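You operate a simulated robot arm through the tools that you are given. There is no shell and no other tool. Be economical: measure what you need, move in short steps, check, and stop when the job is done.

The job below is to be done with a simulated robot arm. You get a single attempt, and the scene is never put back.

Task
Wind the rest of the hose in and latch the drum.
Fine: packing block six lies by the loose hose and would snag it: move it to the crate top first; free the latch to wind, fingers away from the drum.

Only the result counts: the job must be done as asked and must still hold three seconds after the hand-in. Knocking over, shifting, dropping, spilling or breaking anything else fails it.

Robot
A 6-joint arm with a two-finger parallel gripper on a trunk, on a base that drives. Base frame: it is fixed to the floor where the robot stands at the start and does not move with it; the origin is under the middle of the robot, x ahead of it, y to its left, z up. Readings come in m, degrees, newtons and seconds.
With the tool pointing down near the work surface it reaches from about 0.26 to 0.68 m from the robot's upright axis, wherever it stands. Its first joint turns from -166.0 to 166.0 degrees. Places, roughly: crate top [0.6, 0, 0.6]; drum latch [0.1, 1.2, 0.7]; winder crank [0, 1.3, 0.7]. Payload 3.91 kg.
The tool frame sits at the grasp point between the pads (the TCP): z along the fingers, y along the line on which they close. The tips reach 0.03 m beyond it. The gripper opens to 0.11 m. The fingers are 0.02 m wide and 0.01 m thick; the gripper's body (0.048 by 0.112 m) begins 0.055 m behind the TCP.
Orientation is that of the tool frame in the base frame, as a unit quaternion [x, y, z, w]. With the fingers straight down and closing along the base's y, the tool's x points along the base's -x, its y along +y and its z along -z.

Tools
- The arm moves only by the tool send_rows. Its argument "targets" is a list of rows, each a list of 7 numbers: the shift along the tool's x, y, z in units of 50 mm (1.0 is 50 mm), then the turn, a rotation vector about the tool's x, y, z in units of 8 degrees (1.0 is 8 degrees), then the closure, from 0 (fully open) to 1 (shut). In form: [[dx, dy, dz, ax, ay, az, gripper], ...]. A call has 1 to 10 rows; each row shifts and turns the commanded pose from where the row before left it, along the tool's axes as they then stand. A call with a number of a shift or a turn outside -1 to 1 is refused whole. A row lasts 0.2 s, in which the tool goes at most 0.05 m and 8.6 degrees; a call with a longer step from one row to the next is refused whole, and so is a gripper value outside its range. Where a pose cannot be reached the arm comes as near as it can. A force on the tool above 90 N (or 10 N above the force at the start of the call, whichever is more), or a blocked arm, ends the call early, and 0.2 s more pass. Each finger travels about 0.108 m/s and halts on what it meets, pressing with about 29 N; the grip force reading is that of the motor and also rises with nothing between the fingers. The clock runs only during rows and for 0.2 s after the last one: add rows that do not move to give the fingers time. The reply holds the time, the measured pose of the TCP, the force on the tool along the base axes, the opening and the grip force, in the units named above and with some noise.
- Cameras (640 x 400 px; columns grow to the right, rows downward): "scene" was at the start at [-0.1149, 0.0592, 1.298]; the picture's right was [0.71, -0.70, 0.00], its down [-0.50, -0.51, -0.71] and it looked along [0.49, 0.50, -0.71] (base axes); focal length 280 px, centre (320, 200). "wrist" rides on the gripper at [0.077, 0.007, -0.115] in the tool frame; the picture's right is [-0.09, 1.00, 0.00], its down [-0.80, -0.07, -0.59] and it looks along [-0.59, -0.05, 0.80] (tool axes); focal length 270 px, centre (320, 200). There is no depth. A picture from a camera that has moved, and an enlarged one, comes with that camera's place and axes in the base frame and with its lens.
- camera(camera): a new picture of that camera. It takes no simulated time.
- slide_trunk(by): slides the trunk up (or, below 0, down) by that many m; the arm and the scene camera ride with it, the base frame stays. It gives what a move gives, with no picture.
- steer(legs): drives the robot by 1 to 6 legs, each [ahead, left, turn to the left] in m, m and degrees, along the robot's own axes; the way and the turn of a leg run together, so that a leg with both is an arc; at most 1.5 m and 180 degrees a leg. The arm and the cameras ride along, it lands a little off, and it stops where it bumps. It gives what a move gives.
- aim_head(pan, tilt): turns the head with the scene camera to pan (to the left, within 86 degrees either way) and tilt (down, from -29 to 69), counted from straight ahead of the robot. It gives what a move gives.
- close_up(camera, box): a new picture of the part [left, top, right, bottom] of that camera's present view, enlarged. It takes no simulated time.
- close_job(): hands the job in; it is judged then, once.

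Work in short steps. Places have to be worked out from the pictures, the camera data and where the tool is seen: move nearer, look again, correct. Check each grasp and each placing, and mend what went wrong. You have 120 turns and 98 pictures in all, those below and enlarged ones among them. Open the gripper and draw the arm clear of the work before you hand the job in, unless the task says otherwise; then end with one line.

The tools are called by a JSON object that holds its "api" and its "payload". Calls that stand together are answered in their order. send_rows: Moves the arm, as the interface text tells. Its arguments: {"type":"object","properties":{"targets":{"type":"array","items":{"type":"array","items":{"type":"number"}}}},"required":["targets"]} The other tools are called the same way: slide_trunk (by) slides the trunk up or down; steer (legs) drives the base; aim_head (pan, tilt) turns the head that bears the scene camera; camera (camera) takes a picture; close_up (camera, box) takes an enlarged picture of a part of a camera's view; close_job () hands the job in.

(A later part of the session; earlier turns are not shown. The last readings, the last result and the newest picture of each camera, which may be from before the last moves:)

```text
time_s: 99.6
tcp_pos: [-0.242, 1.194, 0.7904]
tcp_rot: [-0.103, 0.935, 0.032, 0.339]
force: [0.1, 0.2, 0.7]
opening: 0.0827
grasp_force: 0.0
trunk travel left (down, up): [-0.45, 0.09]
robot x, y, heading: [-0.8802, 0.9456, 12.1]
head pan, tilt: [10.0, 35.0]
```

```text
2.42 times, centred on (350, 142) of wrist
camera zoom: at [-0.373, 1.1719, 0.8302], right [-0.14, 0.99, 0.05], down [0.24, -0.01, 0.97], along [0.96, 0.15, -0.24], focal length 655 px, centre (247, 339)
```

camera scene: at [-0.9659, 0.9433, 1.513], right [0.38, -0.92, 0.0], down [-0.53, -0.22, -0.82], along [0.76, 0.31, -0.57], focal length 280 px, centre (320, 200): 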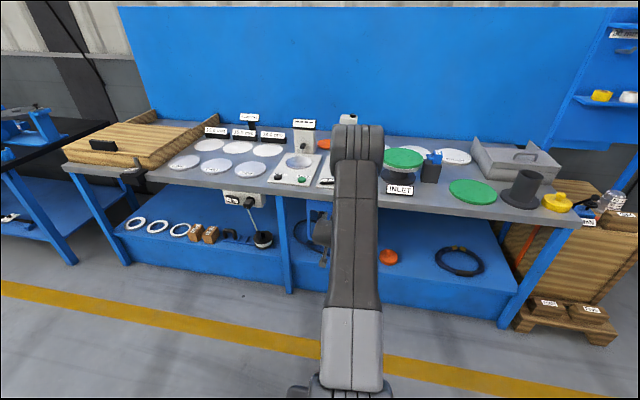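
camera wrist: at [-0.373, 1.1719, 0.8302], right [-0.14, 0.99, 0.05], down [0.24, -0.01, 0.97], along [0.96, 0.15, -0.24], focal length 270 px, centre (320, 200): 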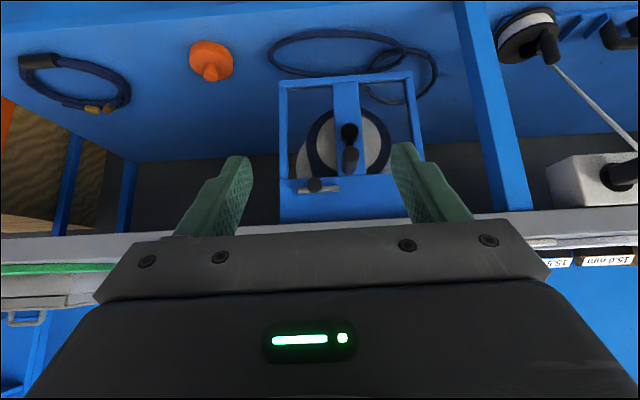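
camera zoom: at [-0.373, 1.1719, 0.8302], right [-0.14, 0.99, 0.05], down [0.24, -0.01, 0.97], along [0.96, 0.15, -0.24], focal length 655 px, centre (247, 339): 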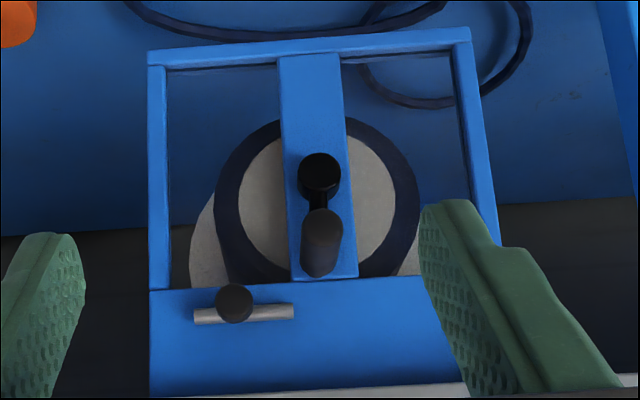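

Clear view: crank hub ≈(0.046,1.296,0.605), handle at 12 o'clock (r≈0.07) protruding toward me, latch knob on a horizontal bar at ≈(0.03,1.23,0.704). I pitch the tool to horizontal, opening fully.

{"api": "send_rows", "payload": {"targets": [[0, 0, 0, 0, -0.893, 0, 0.25], [0, 0, 0, 0, -0.893, 0, 0.25], [0, 0, 0, 0, -0.893, 0, 0.25], [0, 0, 0, 0, -0.893, 0, 0.25], [0, 0, 0, 0, -0.893, 0, 0.25], [0, 0, 0, 0, -0.893, 0, 0.25], [0, 0, 0, 0, -0.893, 0, 0.25]]}}

{"api": "camera", "payload": {"camera": "wrist"}}

```text
time_s: 101.2
tcp_pos: [-0.2139, 1.2791, 0.8153]
tcp_rot: [-0.091, 0.703, 0.056, 0.703]
force: [-0.3, 0.3, 1.2]
opening: 0.0824
grasp_force: 0.2
out of reach, approached as far as the arm can: row 1, 2, 3, 4, 5, 6, 7
trunk travel left (down, up): [-0.45, 0.09]
robot x, y, heading: [-0.8823, 0.9471, 12.4]
head pan, tilt: [10.0, 35.0]
```

```text
61 pictures are left
camera wrist: at [-0.3279, 1.2583, 0.7397], right [-0.2, 0.98, 0.04], down [-0.57, -0.15, 0.81], along [0.79, 0.14, 0.59], focal length 270 px, centre (320, 200)
```

wrist: 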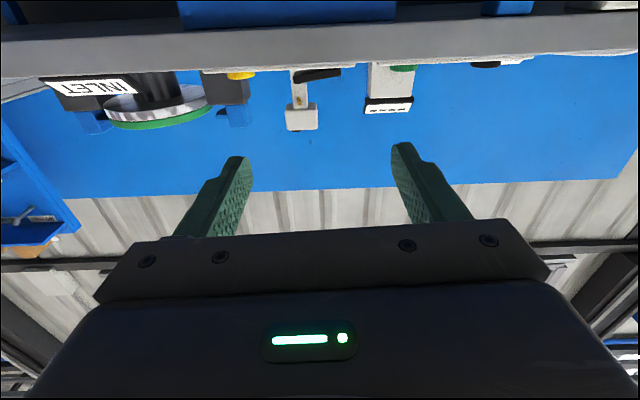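

The fully horizontal pose strains the arm; a 50° pitch works just as well for gripping the handle between vertical pads. I pitch back 40° and check the pose.

{"api": "send_rows", "payload": {"targets": [[0, 0, 0, 0, 1, 0, 0.25], [0, 0, 0, 0, 1, 0, 0.25], [0, 0, 0, 0, 1, 0, 0.25], [0, 0, 0, 0, 1, 0, 0.25], [0, 0, 0, 0, 1, 0, 0.25], [0, 0, 0, 0, 0, 0, 0.25]]}}

{"api": "camera", "payload": {"camera": "scene"}}

```text
time_s: 102.6
tcp_pos: [-0.2122, 1.286, 0.818]
tcp_rot: [-0.098, 0.902, 0.039, 0.418]
force: [0.2, -0.6, 0.2]
opening: 0.0823
grasp_force: 0.0
out of reach, approached as far as the arm can: row 1
trunk travel left (down, up): [-0.45, 0.09]
robot x, y, heading: [-0.8779, 0.9472, 12.4]
head pan, tilt: [10.0, 35.0]
```

```text
60 pictures are left
camera scene: at [-0.9659, 0.9432, 1.513], right [0.38, -0.93, 0.0], down [-0.53, -0.22, -0.82], along [0.76, 0.31, -0.57], focal length 280 px, centre (320, 200)
```

scene: 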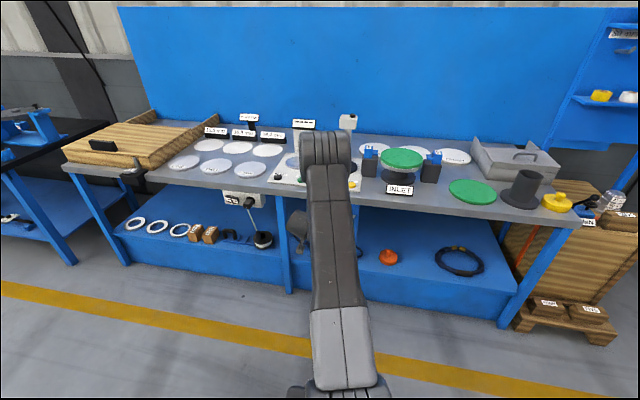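

Pose is good at 50° pitch. I retract the arm by 0.2 m and left 0.1 m, then drive the base closer and right so the winder stays visible left of the arm.

{"api": "send_rows", "payload": {"targets": [[0.557, 0.333, -0.403, 0, 0, 0, 0.25], [0.557, 0.333, -0.403, 0, 0, 0, 0.25], [0.557, 0.333, -0.403, 0, 0, 0, 0.25], [0.557, 0.333, -0.403, 0, 0, 0, 0.25], [0.557, 0.333, -0.403, 0, 0, 0, 0.25], [0.557, 0.333, -0.403, 0, 0, 0, 0.25]]}}

{"api": "steer", "payload": {"legs": [[0, -0.1, -0.8], [0.25, 0, 0]]}}

{"api": "aim_head", "payload": {"pan": 25, "tilt": 50}}

{"api": "camera", "payload": {"camera": "scene"}}

{"api": "camera", "payload": {"camera": "wrist"}}

```text
time_s: 104.0
tcp_pos: [-0.4296, 1.3405, 0.7681]
tcp_rot: [-0.097, 0.902, 0.039, 0.418]
force: [0.6, -0.2, 0.5]
opening: 0.0822
grasp_force: 0.0
trunk travel left (down, up): [-0.45, 0.09]
robot x, y, heading: [-0.8811, 0.9453, 12.4]
head pan, tilt: [10.0, 35.0]
```

```text
time_s: 106.5
tcp_pos: [-0.1578, 1.2851, 0.7667]
tcp_rot: [-0.091, 0.903, 0.036, 0.419]
force: [-0.8, -0.3, 0.8]
opening: 0.0824
grasp_force: 0.1
trunk travel left (down, up): [-0.45, 0.09]
robot x, y, heading: [-0.6147, 0.8981, 11.4]
head pan, tilt: [10.0, 35.0]
```

```text
time_s: 107.3
tcp_pos: [-0.157, 1.285, 0.7672]
tcp_rot: [-0.093, 0.903, 0.037, 0.418]
force: [0.8, -0.1, 0.6]
opening: 0.0824
grasp_force: 0.1
trunk travel left (down, up): [-0.45, 0.09]
robot x, y, heading: [-0.6123, 0.8979, 11.6]
head pan, tilt: [25.0, 50.0]
```

```text
59 pictures are left
camera scene: at [-0.72, 0.9096, 1.4913], right [0.59, -0.8, 0.0], down [-0.62, -0.45, -0.64], along [0.52, 0.38, -0.77], focal length 280 px, centre (320, 200)
```

scene: 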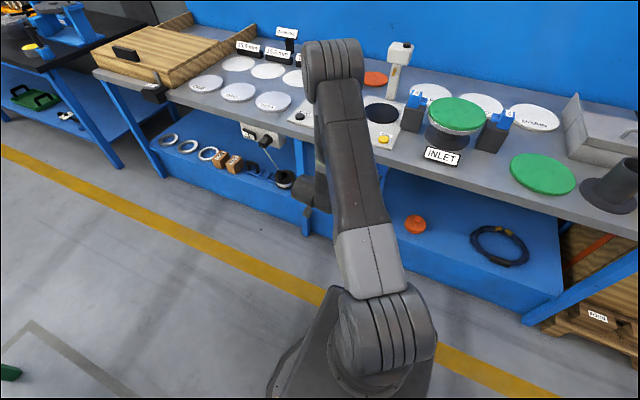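

```text
58 pictures are left
camera wrist: at [-0.2937, 1.2642, 0.7842], right [-0.14, 0.99, 0.06], down [0.07, -0.05, 1.0], along [0.99, 0.14, -0.07], focal length 270 px, centre (320, 200)
```

wrist: 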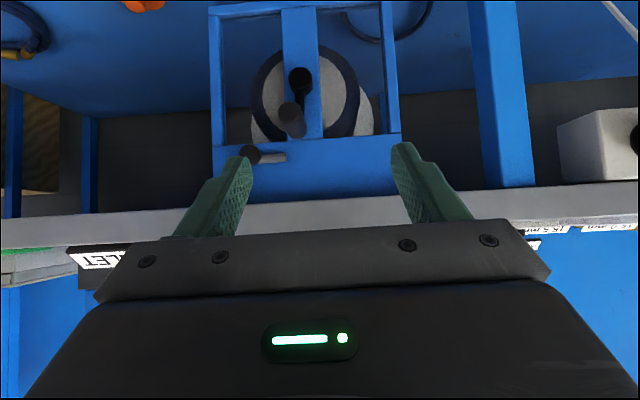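

Wrist view is the useful one. Zoom on the winder.

{"api": "close_up", "payload": {"camera": "wrist", "box": [200, 0, 410, 200]}}

```text
2.00 times, centred on (305, 100) of wrist
camera zoom: at [-0.2937, 1.2642, 0.7842], right [-0.14, 0.99, 0.06], down [0.07, -0.05, 1.0], along [0.99, 0.14, -0.07], focal length 541 px, centre (350, 400)
```

zoom: 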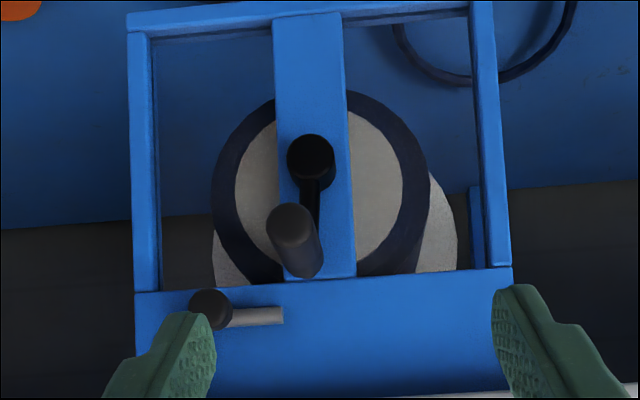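

Latch knob front at ≈F0.282/L1.197/z0.701 (bench frame), at the middle of a short bar; crank handle tip F0.244/L1.256/z0.667; hub z0.604. I check where the bench edge is for clearance.

{"api": "close_up", "payload": {"camera": "wrist", "box": [240, 140, 400, 240]}}

```text
4.00 times, centred on (320, 190) of wrist
camera zoom: at [-0.2937, 1.2642, 0.7842], right [-0.14, 0.99, 0.06], down [0.07, -0.05, 1.0], along [0.99, 0.14, -0.07], focal length 1081 px, centre (320, 240)
```

zoom: 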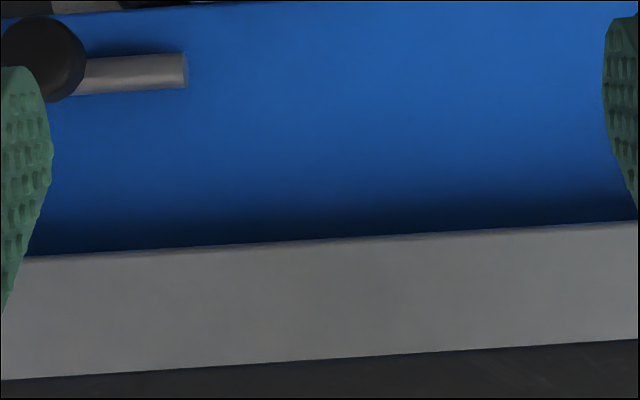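

Bench lower edge is at z≈0.757, about F 0.32: clearance is fine. I move to the pre-approach point for the latch knob with a half-closed gripper.

{"api": "send_rows", "payload": {"targets": [[-0.33, -0.4675, 0.455, 0, 0, 0, 0.5], [-0.33, -0.4675, 0.455, 0, 0, 0, 0.6], [-0.33, -0.4675, 0.455, 0, 0, 0, 0.6], [-0.33, -0.4675, 0.455, 0, 0, 0, 0.6]]}}

{"api": "camera", "payload": {"camera": "wrist"}}

```text
time_s: 108.3
tcp_pos: [-0.0282, 1.2127, 0.7605]
tcp_rot: [-0.092, 0.903, 0.036, 0.419]
force: [-0.2, 0.0, 1.4]
opening: 0.0444
grasp_force: 0.1
trunk travel left (down, up): [-0.45, 0.09]
robot x, y, heading: [-0.6099, 0.8968, 11.7]
head pan, tilt: [25.0, 50.0]
```

```text
55 pictures are left
camera wrist: at [-0.1643, 1.1924, 0.7765], right [-0.14, 0.99, 0.06], down [0.07, -0.05, 1.0], along [0.99, 0.14, -0.07], focal length 270 px, centre (320, 200)
```

wrist: 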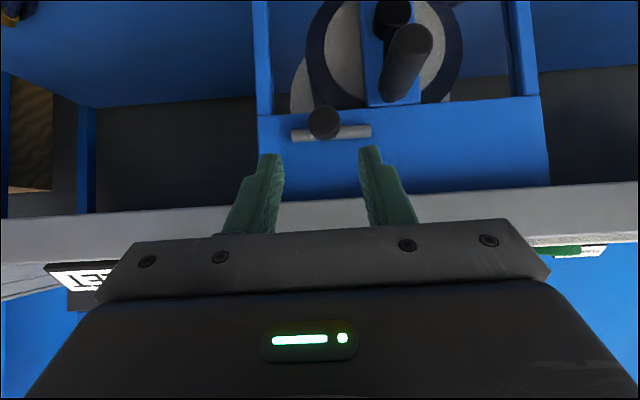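

Aligned (knob L 1.195, TCP L 1.194). I advance 8 cm along the tool axis to straddle the knob.

{"api": "send_rows", "payload": {"targets": [[0, 0, 0.5, 0, 0, 0, 0.6], [0, 0, 0.5, 0, 0, 0, 0.6], [0, 0, 0.6, 0, 0, 0, 0.6]]}}

{"api": "camera", "payload": {"camera": "wrist"}}

```text
time_s: 109.1
tcp_pos: [0.0314, 1.2253, 0.7081]
tcp_rot: [-0.092, 0.903, 0.037, 0.419]
force: [0.6, 0.0, -0.1]
opening: 0.0441
grasp_force: 0.1
trunk travel left (down, up): [-0.45, 0.09]
robot x, y, heading: [-0.615, 0.8991, 11.6]
head pan, tilt: [25.0, 50.0]
```

```text
54 pictures are left
camera wrist: at [-0.1044, 1.2058, 0.7234], right [-0.14, 0.99, 0.06], down [0.07, -0.05, 1.0], along [0.99, 0.14, -0.07], focal length 270 px, centre (320, 200)
```

wrist: 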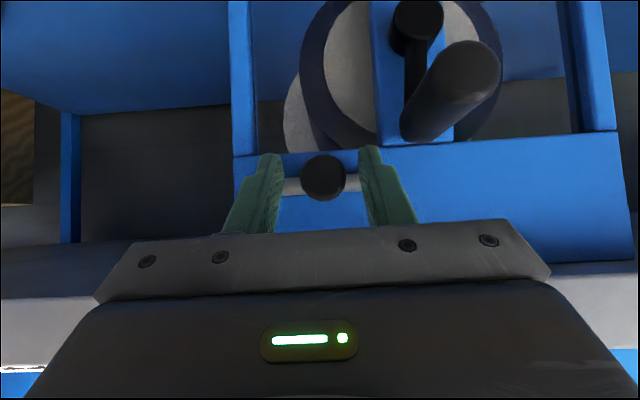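

The knob is between the fingers. I close on it.

{"api": "send_rows", "payload": {"targets": [[0, 0, 0, 0, 0, 0, 0.8], [0, 0, 0, 0, 0, 0, 0.9], [0, 0, 0, 0, 0, 0, 0.9], [0, 0, 0, 0, 0, 0, 0.9]]}}

```text
time_s: 110.1
tcp_pos: [0.0327, 1.2265, 0.707]
tcp_rot: [-0.092, 0.903, 0.036, 0.419]
force: [-0.6, 0.0, 2.4]
opening: 0.025
grasp_force: 45.2
trunk travel left (down, up): [-0.45, 0.09]
robot x, y, heading: [-0.6137, 0.8939, 11.6]
head pan, tilt: [25.0, 50.0]
```

Gripped (25 mm). I probe the latch direction gently: 8 mm to the right.

{"api": "send_rows", "payload": {"targets": [[0, -0.08, 0, 0, 0, 0, 0.9], [0, -0.08, 0, 0, 0, 0, 0.9], [0, 0, 0, 0, 0, 0, 0.9]]}}

```text
time_s: 110.9
tcp_pos: [0.0331, 1.2186, 0.7076]
tcp_rot: [-0.093, 0.903, 0.037, 0.418]
force: [1.0, 0.4, -4.9]
opening: 0.025
grasp_force: 44.4
trunk travel left (down, up): [-0.45, 0.09]
robot x, y, heading: [-0.6119, 0.8952, 11.5]
head pan, tilt: [25.0, 50.0]
```

It moved with little force. I look whether the knob/bar came along.

{"api": "camera", "payload": {"camera": "wrist"}}

```text
53 pictures are left
camera wrist: at [-0.1031, 1.1979, 0.724], right [-0.14, 0.99, 0.06], down [0.08, -0.05, 1.0], along [0.99, 0.14, -0.07], focal length 270 px, centre (320, 200)
```

wrist: 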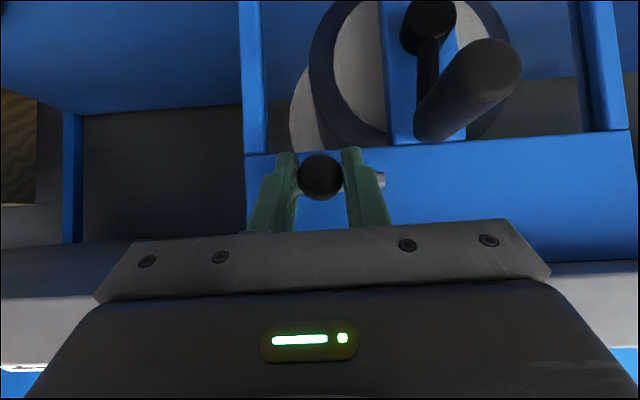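

Knob and bar moved together: it's a sliding bolt. I continue right in small steps watching the force.

{"api": "send_rows", "payload": {"targets": [[0, -0.1, 0, 0, 0, 0, 0.9], [0, -0.1, 0, 0, 0, 0, 0.9], [0, 0, 0, 0, 0, 0, 0.9]]}}

{"api": "send_rows", "payload": {"targets": [[0, -0.1, 0, 0, 0, 0, 0.9], [0, -0.1, 0, 0, 0, 0, 0.9], [0, 0, 0, 0, 0, 0, 0.9]]}}

{"api": "camera", "payload": {"camera": "wrist"}}

```text
time_s: 111.7
tcp_pos: [0.0364, 1.2088, 0.7058]
tcp_rot: [-0.091, 0.903, 0.036, 0.418]
force: [4.1, 1.9, -11.0]
opening: 0.0249
grasp_force: 44.8
trunk travel left (down, up): [-0.45, 0.09]
robot x, y, heading: [-0.6164, 0.8973, 11.4]
head pan, tilt: [25.0, 50.0]
```

```text
time_s: 112.5
tcp_pos: [0.0377, 1.2, 0.7083]
tcp_rot: [-0.093, 0.903, 0.037, 0.418]
force: [0.1, 0.2, -10.3]
opening: 0.0246
grasp_force: 45.9
trunk travel left (down, up): [-0.45, 0.09]
robot x, y, heading: [-0.6126, 0.897, 11.7]
head pan, tilt: [25.0, 50.0]
```

```text
52 pictures are left
camera wrist: at [-0.0993, 1.1793, 0.7242], right [-0.14, 0.99, 0.06], down [0.08, -0.05, 1.0], along [0.99, 0.14, -0.07], focal length 270 px, centre (320, 200)
```

wrist: 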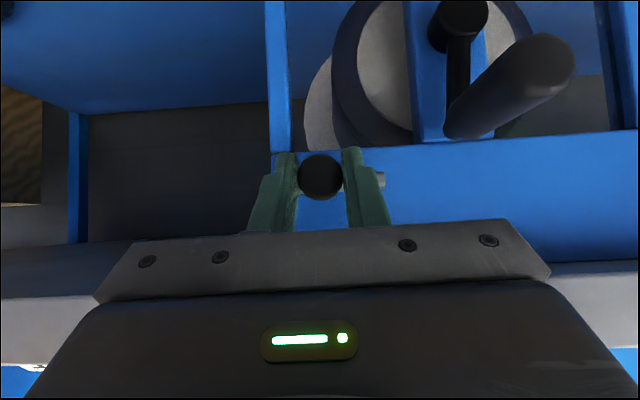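

Still free; continue a little further right.

{"api": "send_rows", "payload": {"targets": [[0, -0.1, 0, 0, 0, 0, 0.9], [0, -0.1, 0, 0, 0, 0, 0.9], [0, 0, 0, 0, 0, 0, 0.9]]}}

{"api": "send_rows", "payload": {"targets": [[0, -0.1, 0, 0, 0, 0, 0.9], [0, -0.1, 0, 0, 0, 0, 0.9], [0, 0, 0, 0, 0, 0, 0.9]]}}

{"api": "camera", "payload": {"camera": "wrist"}}

```text
time_s: 113.3
tcp_pos: [0.0369, 1.197, 0.7074]
tcp_rot: [-0.097, 0.902, 0.037, 0.419]
force: [-3.7, 42.0, -13.5]
opening: 0.025
grasp_force: 44.7
trunk travel left (down, up): [-0.45, 0.09]
robot x, y, heading: [-0.6127, 0.8992, 11.7]
head pan, tilt: [25.0, 50.0]
```

```text
time_s: 114.1
tcp_pos: [0.0371, 1.195, 0.7074]
tcp_rot: [-0.103, 0.901, 0.038, 0.419]
force: [1.0, 80.8, -12.5]
opening: 0.0254
grasp_force: 45.2
trunk travel left (down, up): [-0.45, 0.09]
robot x, y, heading: [-0.6123, 0.8974, 11.8]
head pan, tilt: [25.0, 50.0]
```

```text
51 pictures are left
camera wrist: at [-0.098, 1.1722, 0.7239], right [-0.16, 0.99, 0.05], down [0.07, -0.04, 1.0], along [0.98, 0.16, -0.07], focal length 270 px, centre (320, 200)
```

wrist: 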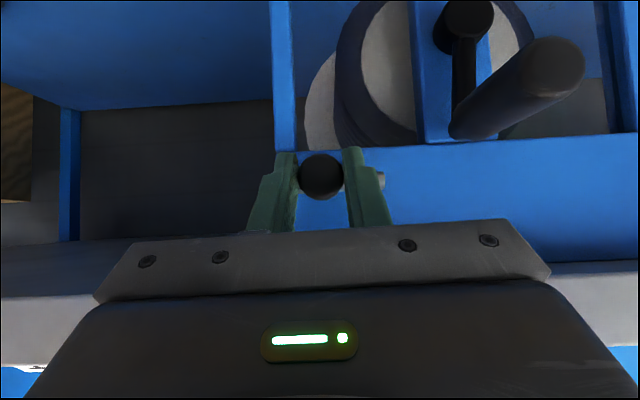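

End stop reached after ~30 mm travel. I relieve the push, release and back off along the tool axis.

{"api": "send_rows", "payload": {"targets": [[0, 0.2, 0, 0, 0, 0, 0.9], [0, 0.15, 0, 0, 0, 0, 0.9], [0, 0, 0, 0, 0, 0, 0.75], [0, 0, 0, 0, 0, 0, 0.6], [0, 0, 0, 0, 0, 0, 0.6]]}}

{"api": "send_rows", "payload": {"targets": [[0, 0, -0.5, 0, 0, 0, 0.6], [0, 0, -0.9, 0, 0, 0, 0.6], [0, 0, -0.9, 0, 0, 0, 0.6]]}}

{"api": "camera", "payload": {"camera": "wrist"}}

```text
time_s: 115.3
tcp_pos: [0.0374, 1.1958, 0.7079]
tcp_rot: [-0.092, 0.903, 0.037, 0.418]
force: [-0.9, -0.2, -0.1]
opening: 0.0441
grasp_force: 0.1
trunk travel left (down, up): [-0.45, 0.09]
robot x, y, heading: [-0.6131, 0.8961, 11.6]
head pan, tilt: [25.0, 50.0]
```

```text
time_s: 116.1
tcp_pos: [-0.0518, 1.1814, 0.784]
tcp_rot: [-0.092, 0.902, 0.035, 0.419]
force: [-0.8, 0.6, 0.3]
opening: 0.0438
grasp_force: 0.1
trunk travel left (down, up): [-0.45, 0.09]
robot x, y, heading: [-0.6139, 0.8991, 11.4]
head pan, tilt: [25.0, 50.0]
```

```text
50 pictures are left
camera wrist: at [-0.1877, 1.1614, 0.8009], right [-0.14, 0.99, 0.05], down [0.07, -0.04, 1.0], along [0.99, 0.14, -0.07], focal length 270 px, centre (320, 200)
```

wrist: 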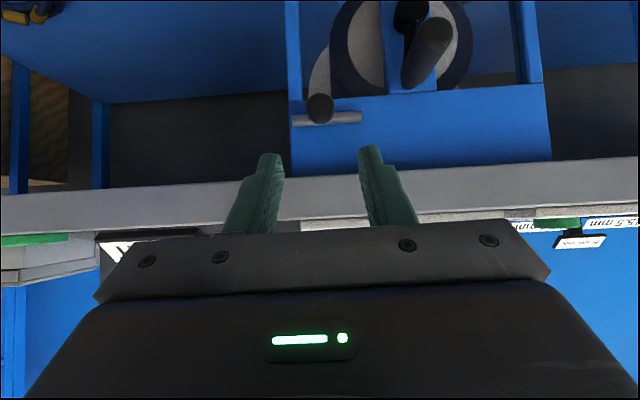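

Bolt is now 30 mm to the right. Next, the pre-approach to the crank handle.

{"api": "send_rows", "payload": {"targets": [[0.281, 0.587, 0.349, 0, 0, 0, 0.45], [0.281, 0.587, 0.349, 0, 0, 0, 0.45], [0.281, 0.587, 0.349, 0, 0, 0, 0.45]]}}

{"api": "camera", "payload": {"camera": "wrist"}}

```text
time_s: 116.9
tcp_pos: [-0.0545, 1.2656, 0.7152]
tcp_rot: [-0.092, 0.903, 0.036, 0.418]
force: [0.2, -0.2, -0.5]
opening: 0.0604
grasp_force: 0.0
trunk travel left (down, up): [-0.45, 0.09]
robot x, y, heading: [-0.6111, 0.8993, 11.7]
head pan, tilt: [25.0, 50.0]
```

```text
49 pictures are left
camera wrist: at [-0.1906, 1.2459, 0.7318], right [-0.14, 0.99, 0.06], down [0.07, -0.05, 1.0], along [0.99, 0.14, -0.07], focal length 270 px, centre (320, 200)
```

wrist: 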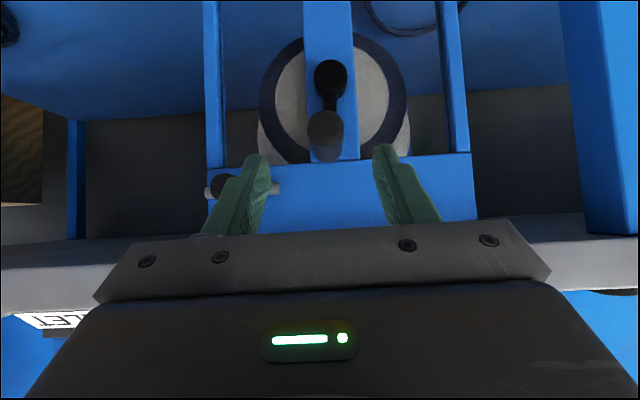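

Well aligned. Advance onto the handle and close.

{"api": "send_rows", "payload": {"targets": [[0, 0.06, 0.5, 0, 0, 0, 0.45], [0, 0, 0.5, 0, 0, 0, 0.45], [0, 0, 0.55, 0, 0, 0, 0.45]]}}

{"api": "camera", "payload": {"camera": "wrist"}}

```text
time_s: 117.7
tcp_pos: [0.0031, 1.2816, 0.6672]
tcp_rot: [-0.092, 0.903, 0.037, 0.419]
force: [-0.5, 0.4, 0.1]
opening: 0.0606
grasp_force: 0.0
trunk travel left (down, up): [-0.45, 0.09]
robot x, y, heading: [-0.6113, 0.8986, 11.5]
head pan, tilt: [25.0, 50.0]
```

```text
48 pictures are left
camera wrist: at [-0.1337, 1.2612, 0.6833], right [-0.14, 0.99, 0.06], down [0.07, -0.05, 1.0], along [0.99, 0.14, -0.07], focal length 270 px, centre (320, 200)
```

wrist: 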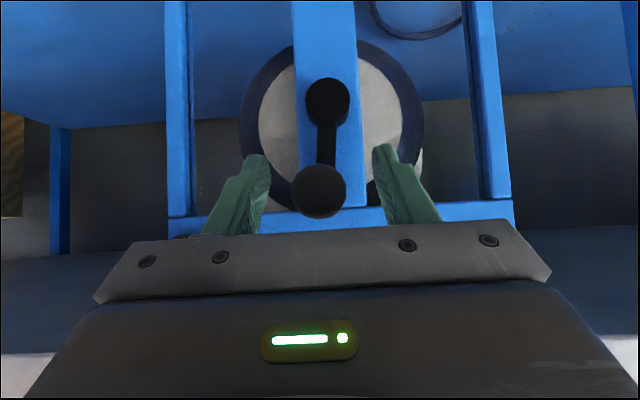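

Handle centred; I close and try 30° clockwise (top toward the right).

{"api": "send_rows", "payload": {"targets": [[0, 0, 0, 0, 0, 0, 0.7], [0, 0, 0, 0, 0, 0, 0.9], [0, 0, 0, 0, 0, 0, 0.9]]}}

{"api": "send_rows", "payload": {"targets": [[0.033, -0.326, 0.028, 0, 0, 0, 0.9], [0.0965, -0.304, 0.081, 0, 0, 0, 0.9], [0, 0, 0, 0, 0, 0, 0.9]]}}

{"api": "camera", "payload": {"camera": "wrist"}}

```text
time_s: 118.5
tcp_pos: [0.003, 1.2816, 0.6666]
tcp_rot: [-0.092, 0.903, 0.036, 0.419]
force: [0.5, 1.5, -2.5]
opening: 0.0256
grasp_force: 45.0
trunk travel left (down, up): [-0.45, 0.09]
robot x, y, heading: [-0.6143, 0.8976, 11.7]
head pan, tilt: [25.0, 50.0]
```

```text
time_s: 119.3
tcp_pos: [0.0087, 1.2514, 0.6577]
tcp_rot: [-0.093, 0.902, 0.037, 0.419]
force: [-4.4, 14.6, 2.8]
opening: 0.0249
grasp_force: 45.6
trunk travel left (down, up): [-0.45, 0.09]
robot x, y, heading: [-0.6152, 0.8979, 12.1]
head pan, tilt: [25.0, 50.0]
```

```text
47 pictures are left
camera wrist: at [-0.1277, 1.2307, 0.6737], right [-0.14, 0.99, 0.06], down [0.07, -0.05, 1.0], along [0.99, 0.15, -0.07], focal length 270 px, centre (320, 200)
```

wrist: 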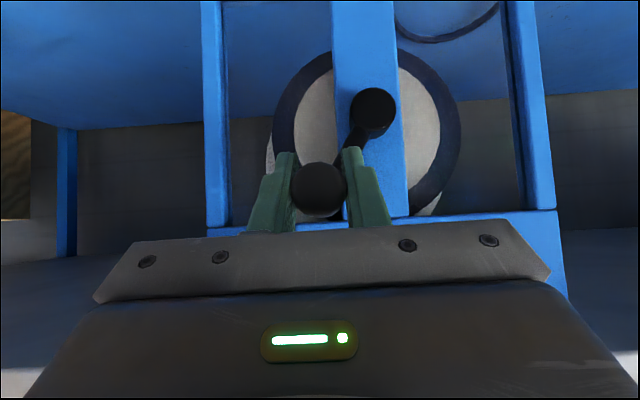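

The crank turns (latch is free), ~15 N drag. Centre L1.2615/z0.6045, r≈0.0635. I continue clockwise half a turn.

{"api": "send_rows", "payload": {"targets": [[0.337, -0.346, 0.283, 0, 0, 0, 0.9], [0.401, -0.165, 0.337, 0, 0, 0, 0.9], [0.417, 0.072, 0.35, 0, 0, 0, 0.9], [0.355, 0.295, 0.298, 0, 0, 0, 0.9], [0.226, 0.464, 0.19, 0, 0, 0, 0.9]]}}

{"api": "camera", "payload": {"camera": "wrist"}}

```text
time_s: 120.5
tcp_pos: [0.0072, 1.2684, 0.542]
tcp_rot: [-0.095, 0.903, 0.038, 0.418]
force: [12.8, -15.6, -28.4]
opening: 0.0244
grasp_force: 32.8
trunk travel left (down, up): [-0.45, 0.09]
robot x, y, heading: [-0.6141, 0.8955, 11.7]
head pan, tilt: [25.0, 50.0]
```

```text
46 pictures are left
camera wrist: at [-0.1298, 1.2473, 0.5586], right [-0.14, 0.99, 0.06], down [0.08, -0.04, 1.0], along [0.99, 0.15, -0.07], focal length 270 px, centre (320, 200)
```

wrist: 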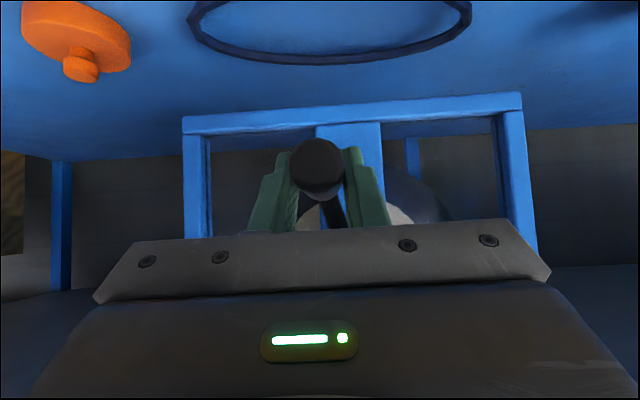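

The crank follows well. Now a full turn in 24° steps, then compare the hose at the same phase.

{"api": "send_rows", "payload": {"targets": [[0.086, 0.523, 0.073, 0, 0, 0, 0.9], [-0.112, 0.507, -0.094, 0, 0, 0, 0.9], [-0.26, 0.404, -0.218, 0, 0, 0, 0.9], [-0.364, 0.231, -0.305, 0, 0, 0, 0.9], [-0.404, 0.018, -0.339, 0, 0, 0, 0.9], [-0.375, -0.198, -0.315, 0, 0, 0, 0.9], [-0.281, -0.38, -0.236, 0, 0, 0, 0.9], [-0.138, -0.496, -0.116, 0, 0, 0, 0.9]]}}

{"api": "send_rows", "payload": {"targets": [[0.028, -0.527, 0.024, 0, 0, 0, 0.9], [0.19, -0.466, 0.159, 0, 0, 0, 0.9], [0.319, -0.325, 0.268, 0, 0, 0, 0.9], [0.392, -0.128, 0.329, 0, 0, 0, 0.9], [0.398, 0.092, 0.334, 0, 0, 0, 0.9], [0.335, 0.295, 0.281, 0, 0, 0, 0.9], [0.214, 0.448, 0.18, 0, 0, 0, 0.9]]}}

{"api": "camera", "payload": {"camera": "wrist"}}

```text
time_s: 122.3
tcp_pos: [-0.0075, 1.3367, 0.6765]
tcp_rot: [-0.107, 0.894, 0.05, 0.433]
force: [-14.5, 29.9, 28.2]
opening: 0.0273
grasp_force: 16.2
trunk travel left (down, up): [-0.45, 0.09]
robot x, y, heading: [-0.6147, 0.9004, 12.3]
head pan, tilt: [25.0, 50.0]
stopped in row 8: the force on the tool passed its limit (the readings are from after the stop); the commanded pose is now the measured one
```

```text
time_s: 122.7
tcp_pos: [-0.0025, 1.3289, 0.6833]
tcp_rot: [-0.116, 0.888, 0.059, 0.442]
force: [-13.9, 26.6, 30.0]
opening: 0.0253
grasp_force: 14.6
trunk travel left (down, up): [-0.45, 0.09]
robot x, y, heading: [-0.6163, 0.9011, 12.7]
head pan, tilt: [25.0, 50.0]
stopped in row 2: the force on the tool passed its limit (the readings are from after the stop); the commanded pose is now the measured one
```

```text
45 pictures are left
camera wrist: at [-0.1393, 1.3007, 0.6924], right [-0.2, 0.98, 0.07], down [0.03, -0.07, 1.0], along [0.98, 0.2, -0.01], focal length 270 px, centre (320, 200)
```

wrist: 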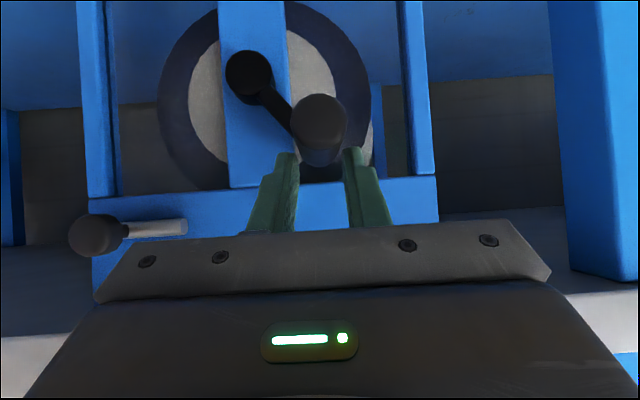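

The fingers slipped up off the handle around 10-11 o'clock with rising force. I open, back off and look at the drum and hose.

{"api": "send_rows", "payload": {"targets": [[0, 0, 0, 0, 0, 0, 0.6], [0, 0, 0, 0, 0, 0, 0.45], [0, 0, -0.6, 0, 0, 0, 0.45], [0, 0, -0.9, 0, 0, 0, 0.45], [0, 0, -0.9, 0, 0, 0, 0.45]]}}

{"api": "camera", "payload": {"camera": "wrist"}}

```text
time_s: 123.9
tcp_pos: [-0.0934, 1.2996, 0.7509]
tcp_rot: [-0.111, 0.891, 0.055, 0.436]
force: [0.0, -0.4, -0.8]
opening: 0.0604
grasp_force: 0.0
trunk travel left (down, up): [-0.45, 0.09]
robot x, y, heading: [-0.6186, 0.8985, 12.3]
head pan, tilt: [25.0, 50.0]
```

```text
44 pictures are left
camera wrist: at [-0.2295, 1.2715, 0.7613], right [-0.19, 0.98, 0.07], down [0.04, -0.06, 1.0], along [0.98, 0.19, -0.03], focal length 270 px, centre (320, 200)
```

wrist: 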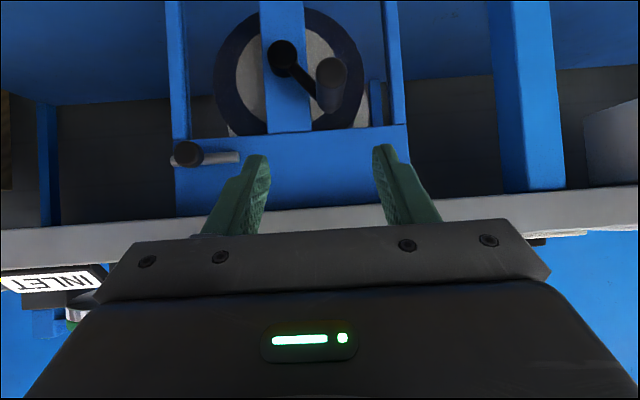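

I fix the small orientation error and pitch down 20° to see the hose on the shelf.

{"api": "send_rows", "payload": {"targets": [[0, 0, -0.5, 0.26, 0.27, 0.2, 0.45], [0, 0, -0.5, 0, 0.83, 0, 0.45], [0, 0, -0.3, 0, 0.83, 0, 0.45], [0, 0, 0, 0, 0.84, 0, 0.45]]}}

{"api": "camera", "payload": {"camera": "wrist"}}

```text
time_s: 124.9
tcp_pos: [-0.1424, 1.2871, 0.7917]
tcp_rot: [-0.096, 0.962, 0.025, 0.256]
force: [-0.9, 0.0, -0.5]
opening: 0.0607
grasp_force: 0.1
trunk travel left (down, up): [-0.45, 0.09]
robot x, y, heading: [-0.6145, 0.8988, 12.5]
head pan, tilt: [25.0, 50.0]
```

```text
43 pictures are left
camera wrist: at [-0.2644, 1.2687, 0.8553], right [-0.12, 0.99, 0.04], down [0.41, 0.01, 0.91], along [0.91, 0.13, -0.4], focal length 270 px, centre (320, 200)
```

wrist: 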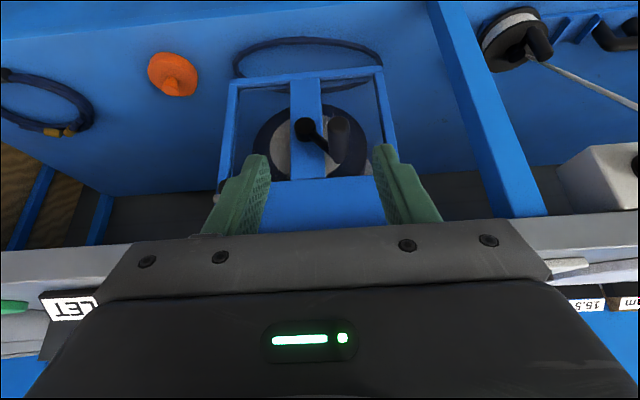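

Clockwise winds in: one of the two loops is already gone. Refitting forces/positions gives hub z≈0.601, r≈0.066 (my arc was slightly small). I zoom to locate the handle now.

{"api": "close_up", "payload": {"camera": "wrist", "box": [200, 20, 420, 220]}}

```text
2.00 times, centred on (310, 120) of wrist
camera zoom: at [-0.2644, 1.2687, 0.8553], right [-0.12, 0.99, 0.04], down [0.41, 0.01, 0.91], along [0.91, 0.13, -0.4], focal length 541 px, centre (340, 360)
```

zoom: 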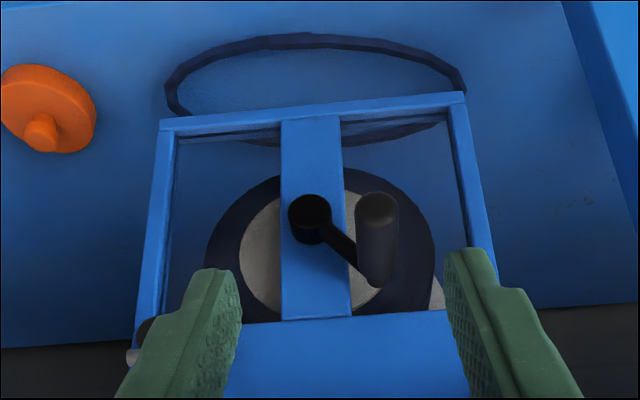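

Handle is now at φ≈+40° (left of top): L≈1.305, z≈0.653. I restore the 50° pitch and approach it.

{"api": "send_rows", "payload": {"targets": [[0, 0, 0, 0, -0.83, 0, 0.45], [0, 0, 0, 0, -0.83, 0, 0.45], [0, 0, 0, 0, -0.84, 0, 0.45], [0.093, 0.1, 0.79, 0, 0, 0, 0.45], [0.093, 0.1, 0.79, 0, 0, 0, 0.45], [0.093, 0.1, 0.79, 0, 0, 0, 0.45], [0, 0, 0, 0, 0, 0, 0.45]]}}

{"api": "camera", "payload": {"camera": "wrist"}}

```text
time_s: 126.5
tcp_pos: [-0.0617, 1.3183, 0.7066]
tcp_rot: [-0.091, 0.902, 0.042, 0.42]
force: [-0.1, -0.2, -0.9]
opening: 0.0604
grasp_force: 0.0
trunk travel left (down, up): [-0.45, 0.09]
robot x, y, heading: [-0.6156, 0.8992, 12.6]
head pan, tilt: [25.0, 50.0]
```

```text
41 pictures are left
camera wrist: at [-0.1979, 1.2967, 0.7238], right [-0.14, 0.99, 0.07], down [0.07, -0.06, 1.0], along [0.99, 0.15, -0.06], focal length 270 px, centre (320, 200)
```

wrist: 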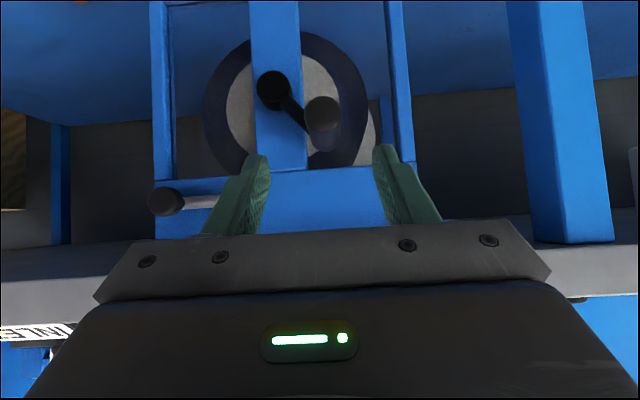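

Aligned; advance 8 cm and grip fully.

{"api": "send_rows", "payload": {"targets": [[0.07, 0.05, 0.55, 0, 0, 0, 0.45], [0, 0, 0.55, 0, 0, 0, 0.45], [0, 0, 0.55, 0, 0, 0, 0.45], [0, 0, 0, 0, 0, 0, 0.8], [0, 0, 0, 0, 0, 0, 1], [0, 0, 0, 0, 0, 0, 1]]}}

{"api": "camera", "payload": {"camera": "wrist"}}

```text
time_s: 127.9
tcp_pos: [-0.0036, 1.333, 0.6486]
tcp_rot: [-0.089, 0.902, 0.042, 0.419]
force: [3.0, 2.0, 0.1]
opening: 0.0256
grasp_force: 44.7
trunk travel left (down, up): [-0.45, 0.09]
robot x, y, heading: [-0.6148, 0.8993, 12.1]
head pan, tilt: [25.0, 50.0]
```

```text
40 pictures are left
camera wrist: at [-0.1401, 1.312, 0.6649], right [-0.14, 0.99, 0.07], down [0.07, -0.06, 1.0], along [0.99, 0.15, -0.06], focal length 270 px, centre (320, 200)
```

wrist: 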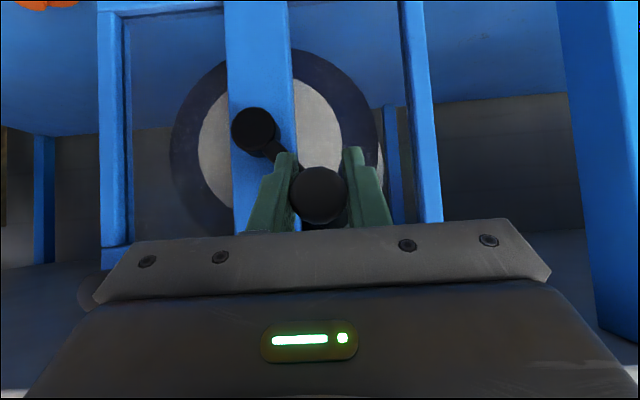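

Gripped centrally. I continue clockwise in 20° steps, checking midway.

{"api": "send_rows", "payload": {"targets": [[-0.182, -0.396, -0.153, 0, 0, 0, 1], [-0.068, -0.454, -0.057, 0, 0, 0, 1], [0.055, -0.456, 0.046, 0, 0, 0, 1], [0.172, -0.404, 0.144, 0, 0, 0, 1], [0.267, -0.303, 0.224, 0, 0, 0, 1], [0, 0, 0, 0, 0, 0, 1]]}}

```text
time_s: 128.8
tcp_pos: [0.0046, 1.2881, 0.6669]
tcp_rot: [-0.105, 0.897, 0.052, 0.425]
force: [-1.5, 17.9, -3.0]
opening: 0.0266
grasp_force: 45.3
trunk travel left (down, up): [-0.45, 0.09]
robot x, y, heading: [-0.6138, 0.8961, 12.9]
head pan, tilt: [25.0, 50.0]
stopped in row 4: the force on the tool passed its limit (the readings are from after the stop); the commanded pose is now the measured one
```

Blocked near 12 o'clock - possibly the end of winding. I look.

{"api": "camera", "payload": {"camera": "wrist"}}

{"api": "camera", "payload": {"camera": "scene"}}

```text
39 pictures are left
camera wrist: at [-0.1308, 1.2628, 0.6809], right [-0.18, 0.98, 0.07], down [0.06, -0.06, 1.0], along [0.98, 0.18, -0.05], focal length 270 px, centre (320, 200)
```

wrist: 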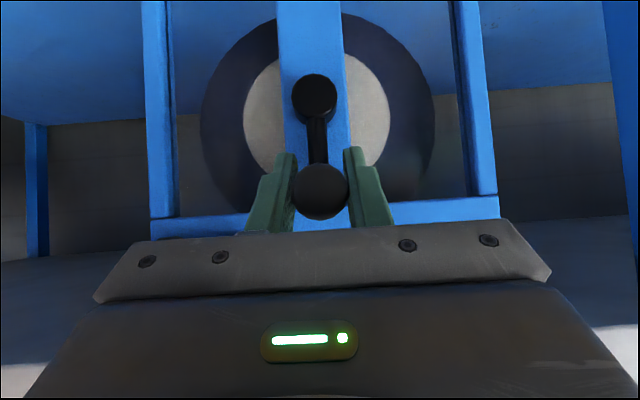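

```text
38 pictures are left
camera scene: at [-0.7204, 0.9124, 1.491], right [0.61, -0.79, 0.0], down [-0.6, -0.47, -0.64], along [0.51, 0.39, -0.77], focal length 280 px, centre (320, 200)
```

scene: 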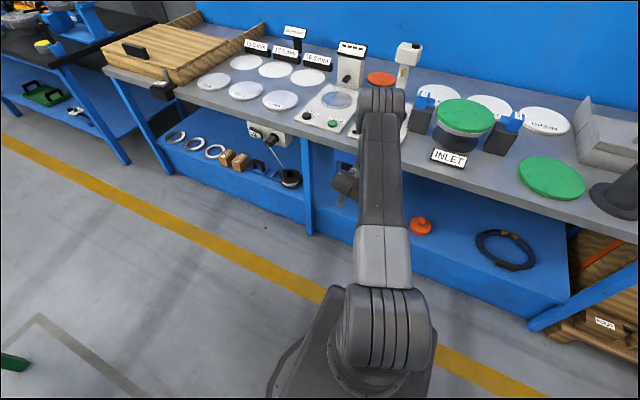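

The coil on the drum has grown. I release, back off and pitch down to see whether any hose is left on the shelf.

{"api": "send_rows", "payload": {"targets": [[0, 0, 0, 0, 0, 0, 0.7], [0, 0, 0, 0, 0, 0, 0.45], [0, 0, -0.6, 0, 0, 0, 0.45], [0, 0, -0.9, 0, 0, 0, 0.45], [0, 0, -0.9, 0, 0, 0, 0.45], [0, 0, -0.5, 0.2, 0.09, 0.125, 0.45], [0, 0, -0.5, 0, 0.83, 0, 0.45], [0, 0, -0.3, 0, 0.83, 0, 0.45], [0, 0, 0, 0, 0.84, 0, 0.45]]}}

{"api": "camera", "payload": {"camera": "wrist"}}

{"api": "close_up", "payload": {"camera": "wrist", "box": [200, 0, 440, 200]}}

```text
time_s: 130.8
tcp_pos: [-0.1319, 1.2514, 0.7856]
tcp_rot: [-0.096, 0.961, 0.025, 0.257]
force: [-0.1, -0.6, -1.2]
opening: 0.0607
grasp_force: 0.0
trunk travel left (down, up): [-0.45, 0.09]
robot x, y, heading: [-0.6116, 0.8997, 12.6]
head pan, tilt: [25.0, 50.0]
```

```text
37 pictures are left
camera wrist: at [-0.2556, 1.2336, 0.848], right [-0.12, 0.99, 0.04], down [0.4, 0.01, 0.92], along [0.91, 0.13, -0.4], focal length 270 px, centre (320, 200)
```

wrist: 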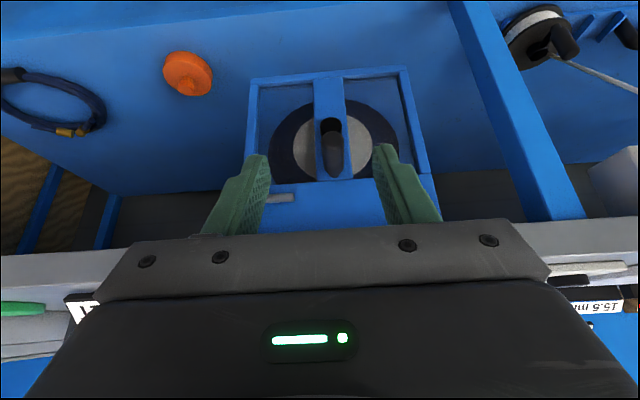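

```text
2.00 times, centred on (320, 100) of wrist
camera zoom: at [-0.2556, 1.2336, 0.848], right [-0.12, 0.99, 0.04], down [0.4, 0.01, 0.92], along [0.91, 0.13, -0.4], focal length 541 px, centre (320, 400)
```

zoom: 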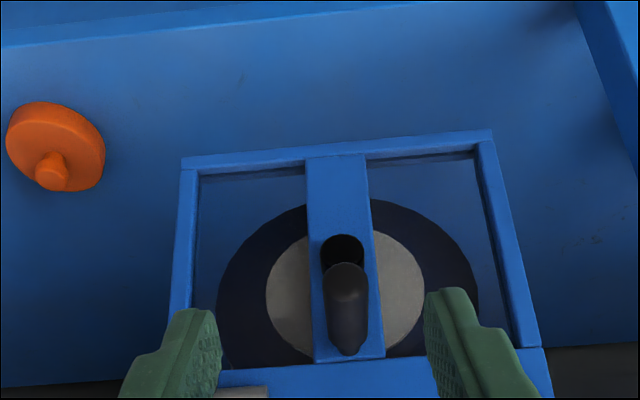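

The hose is fully wound in. Now I go back to the latch knob (F0.285, L1.165) to slide it home.

{"api": "send_rows", "payload": {"targets": [[0, 0, 0, 0, -0.83, 0, 0.6], [0, 0, 0, 0, -0.83, 0, 0.6], [0, 0, 0, 0, -0.84, 0, 0.6], [-0.2, -0.44, 0.4435, 0, 0, 0, 0.6], [-0.2, -0.44, 0.4435, 0, 0, 0, 0.6], [-0.2, -0.44, 0.4435, 0, 0, 0, 0.6], [-0.2, -0.44, 0.4435, 0, 0, 0, 0.6], [0, 0, 0, 0, 0, 0, 0.6]]}}

{"api": "camera", "payload": {"camera": "wrist"}}

```text
time_s: 132.6
tcp_pos: [-0.0231, 1.187, 0.7597]
tcp_rot: [-0.09, 0.902, 0.035, 0.42]
force: [0.6, 1.1, -0.3]
opening: 0.0442
grasp_force: 0.0
trunk travel left (down, up): [-0.45, 0.09]
robot x, y, heading: [-0.6145, 0.8949, 12.9]
head pan, tilt: [25.0, 50.0]
```

```text
35 pictures are left
camera wrist: at [-0.1589, 1.1668, 0.7764], right [-0.14, 0.99, 0.06], down [0.07, -0.05, 1.0], along [0.99, 0.14, -0.06], focal length 270 px, centre (320, 200)
```

wrist: 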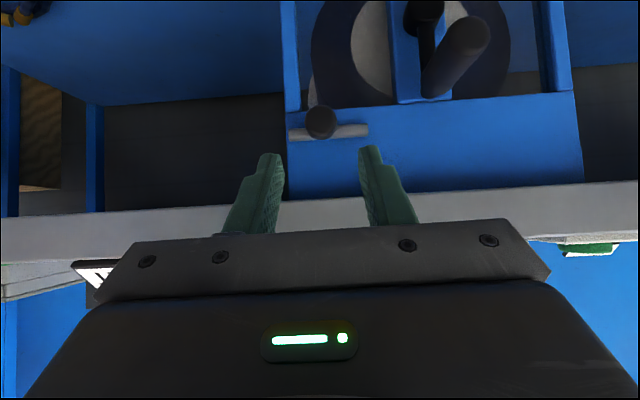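

Knob is centred at column 321. Advance 8 cm and grip.

{"api": "send_rows", "payload": {"targets": [[0, 0.03, 0.5, 0, 0, 0, 0.6], [0, 0, 0.5, 0, 0, 0, 0.6], [0, 0, 0.6, 0, 0, 0, 0.6], [0, 0, 0, 0, 0, 0, 0.8], [0, 0, 0, 0, 0, 0, 0.9], [0, 0, 0, 0, 0, 0, 0.9]]}}

{"api": "send_rows", "payload": {"targets": [[0, 0.1, 0, 0, 0, 0, 0.9], [0, 0.1, 0, 0, 0, 0, 0.9], [0, 0, 0, 0, 0, 0, 0.9]]}}

```text
time_s: 134.0
tcp_pos: [0.0369, 1.1978, 0.7065]
tcp_rot: [-0.089, 0.902, 0.041, 0.421]
force: [-1.5, 5.7, -6.2]
opening: 0.0248
grasp_force: 44.5
trunk travel left (down, up): [-0.45, 0.09]
robot x, y, heading: [-0.6163, 0.9018, 12.7]
head pan, tilt: [25.0, 50.0]
```

```text
time_s: 134.8
tcp_pos: [0.0356, 1.2065, 0.7073]
tcp_rot: [-0.089, 0.902, 0.041, 0.42]
force: [-2.9, -1.2, -10.4]
opening: 0.0249
grasp_force: 45.0
trunk travel left (down, up): [-0.45, 0.09]
robot x, y, heading: [-0.6159, 0.904, 12.9]
head pan, tilt: [25.0, 50.0]
```

It slides left freely; continue in small steps.

{"api": "send_rows", "payload": {"targets": [[0, 0.1, 0, 0, 0, 0, 0.9], [0, 0.1, 0, 0, 0, 0, 0.9], [0, 0, 0, 0, 0, 0, 0.9]]}}

{"api": "send_rows", "payload": {"targets": [[0, 0.1, 0, 0, 0, 0, 0.9], [0, 0.1, 0, 0, 0, 0, 0.9], [0, 0, 0, 0, 0, 0, 0.9]]}}

{"api": "camera", "payload": {"camera": "wrist"}}

```text
time_s: 135.6
tcp_pos: [0.0336, 1.2183, 0.7082]
tcp_rot: [-0.09, 0.902, 0.042, 0.42]
force: [1.0, 0.0, -12.3]
opening: 0.0247
grasp_force: 45.2
trunk travel left (down, up): [-0.45, 0.09]
robot x, y, heading: [-0.6163, 0.9016, 12.9]
head pan, tilt: [25.0, 50.0]
```

```text
time_s: 136.4
tcp_pos: [0.0306, 1.2274, 0.7074]
tcp_rot: [-0.09, 0.902, 0.041, 0.42]
force: [2.7, 0.0, -9.7]
opening: 0.0249
grasp_force: 45.1
trunk travel left (down, up): [-0.45, 0.09]
robot x, y, heading: [-0.6152, 0.9015, 12.7]
head pan, tilt: [25.0, 50.0]
```

```text
34 pictures are left
camera wrist: at [-0.1052, 1.207, 0.7236], right [-0.14, 0.99, 0.07], down [0.07, -0.06, 1.0], along [0.99, 0.14, -0.06], focal length 270 px, centre (320, 200)
```

wrist: 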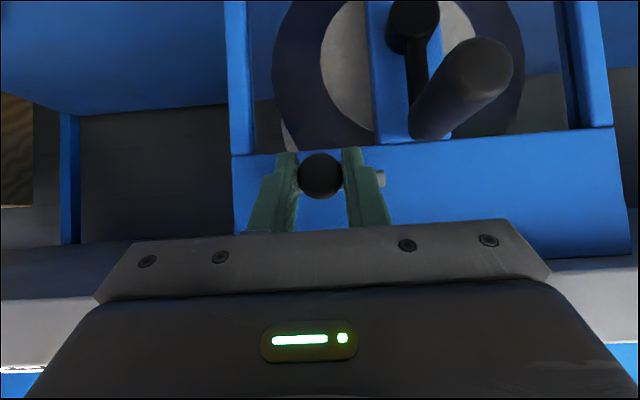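

Back at the original position; I push a bit more to find the stop.

{"api": "send_rows", "payload": {"targets": [[0, 0.08, 0, 0, 0, 0, 0.9], [0, 0.08, 0, 0, 0, 0, 0.9], [0, 0, 0, 0, 0, 0, 0.9]]}}

```text
time_s: 137.2
tcp_pos: [0.0306, 1.2293, 0.7075]
tcp_rot: [-0.086, 0.902, 0.041, 0.42]
force: [3.6, -37.4, -6.0]
opening: 0.0249
grasp_force: 44.9
trunk travel left (down, up): [-0.45, 0.09]
robot x, y, heading: [-0.6136, 0.9014, 12.6]
head pan, tilt: [25.0, 50.0]
```

The bolt is against its home stop. Relieve, release and back off.

{"api": "send_rows", "payload": {"targets": [[0, -0.14, 0, 0, 0, 0, 0.9], [0, 0, 0, 0, 0, 0, 0.75], [0, 0, 0, 0, 0, 0, 0.6], [0, 0, 0, 0, 0, 0, 0.6], [0, 0, -0.5, 0, 0, 0, 0.6], [0, 0, -0.9, 0, 0, 0, 0.6], [0, 0, -0.9, 0, 0, 0, 0.6]]}}

{"api": "camera", "payload": {"camera": "wrist"}}

```text
time_s: 138.8
tcp_pos: [-0.0558, 1.2124, 0.7829]
tcp_rot: [-0.089, 0.901, 0.041, 0.422]
force: [0.6, -0.5, 0.1]
opening: 0.044
grasp_force: 0.0
trunk travel left (down, up): [-0.45, 0.09]
robot x, y, heading: [-0.6185, 0.9006, 12.8]
head pan, tilt: [25.0, 50.0]
```

```text
33 pictures are left
camera wrist: at [-0.1923, 1.1929, 0.799], right [-0.14, 0.99, 0.07], down [0.07, -0.06, 1.0], along [0.99, 0.14, -0.06], focal length 270 px, centre (320, 200)
```

wrist: 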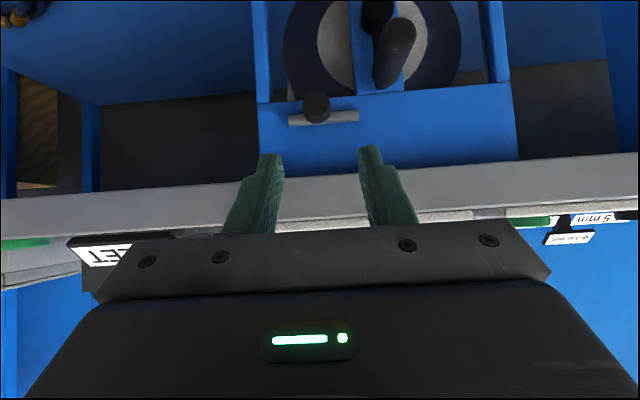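

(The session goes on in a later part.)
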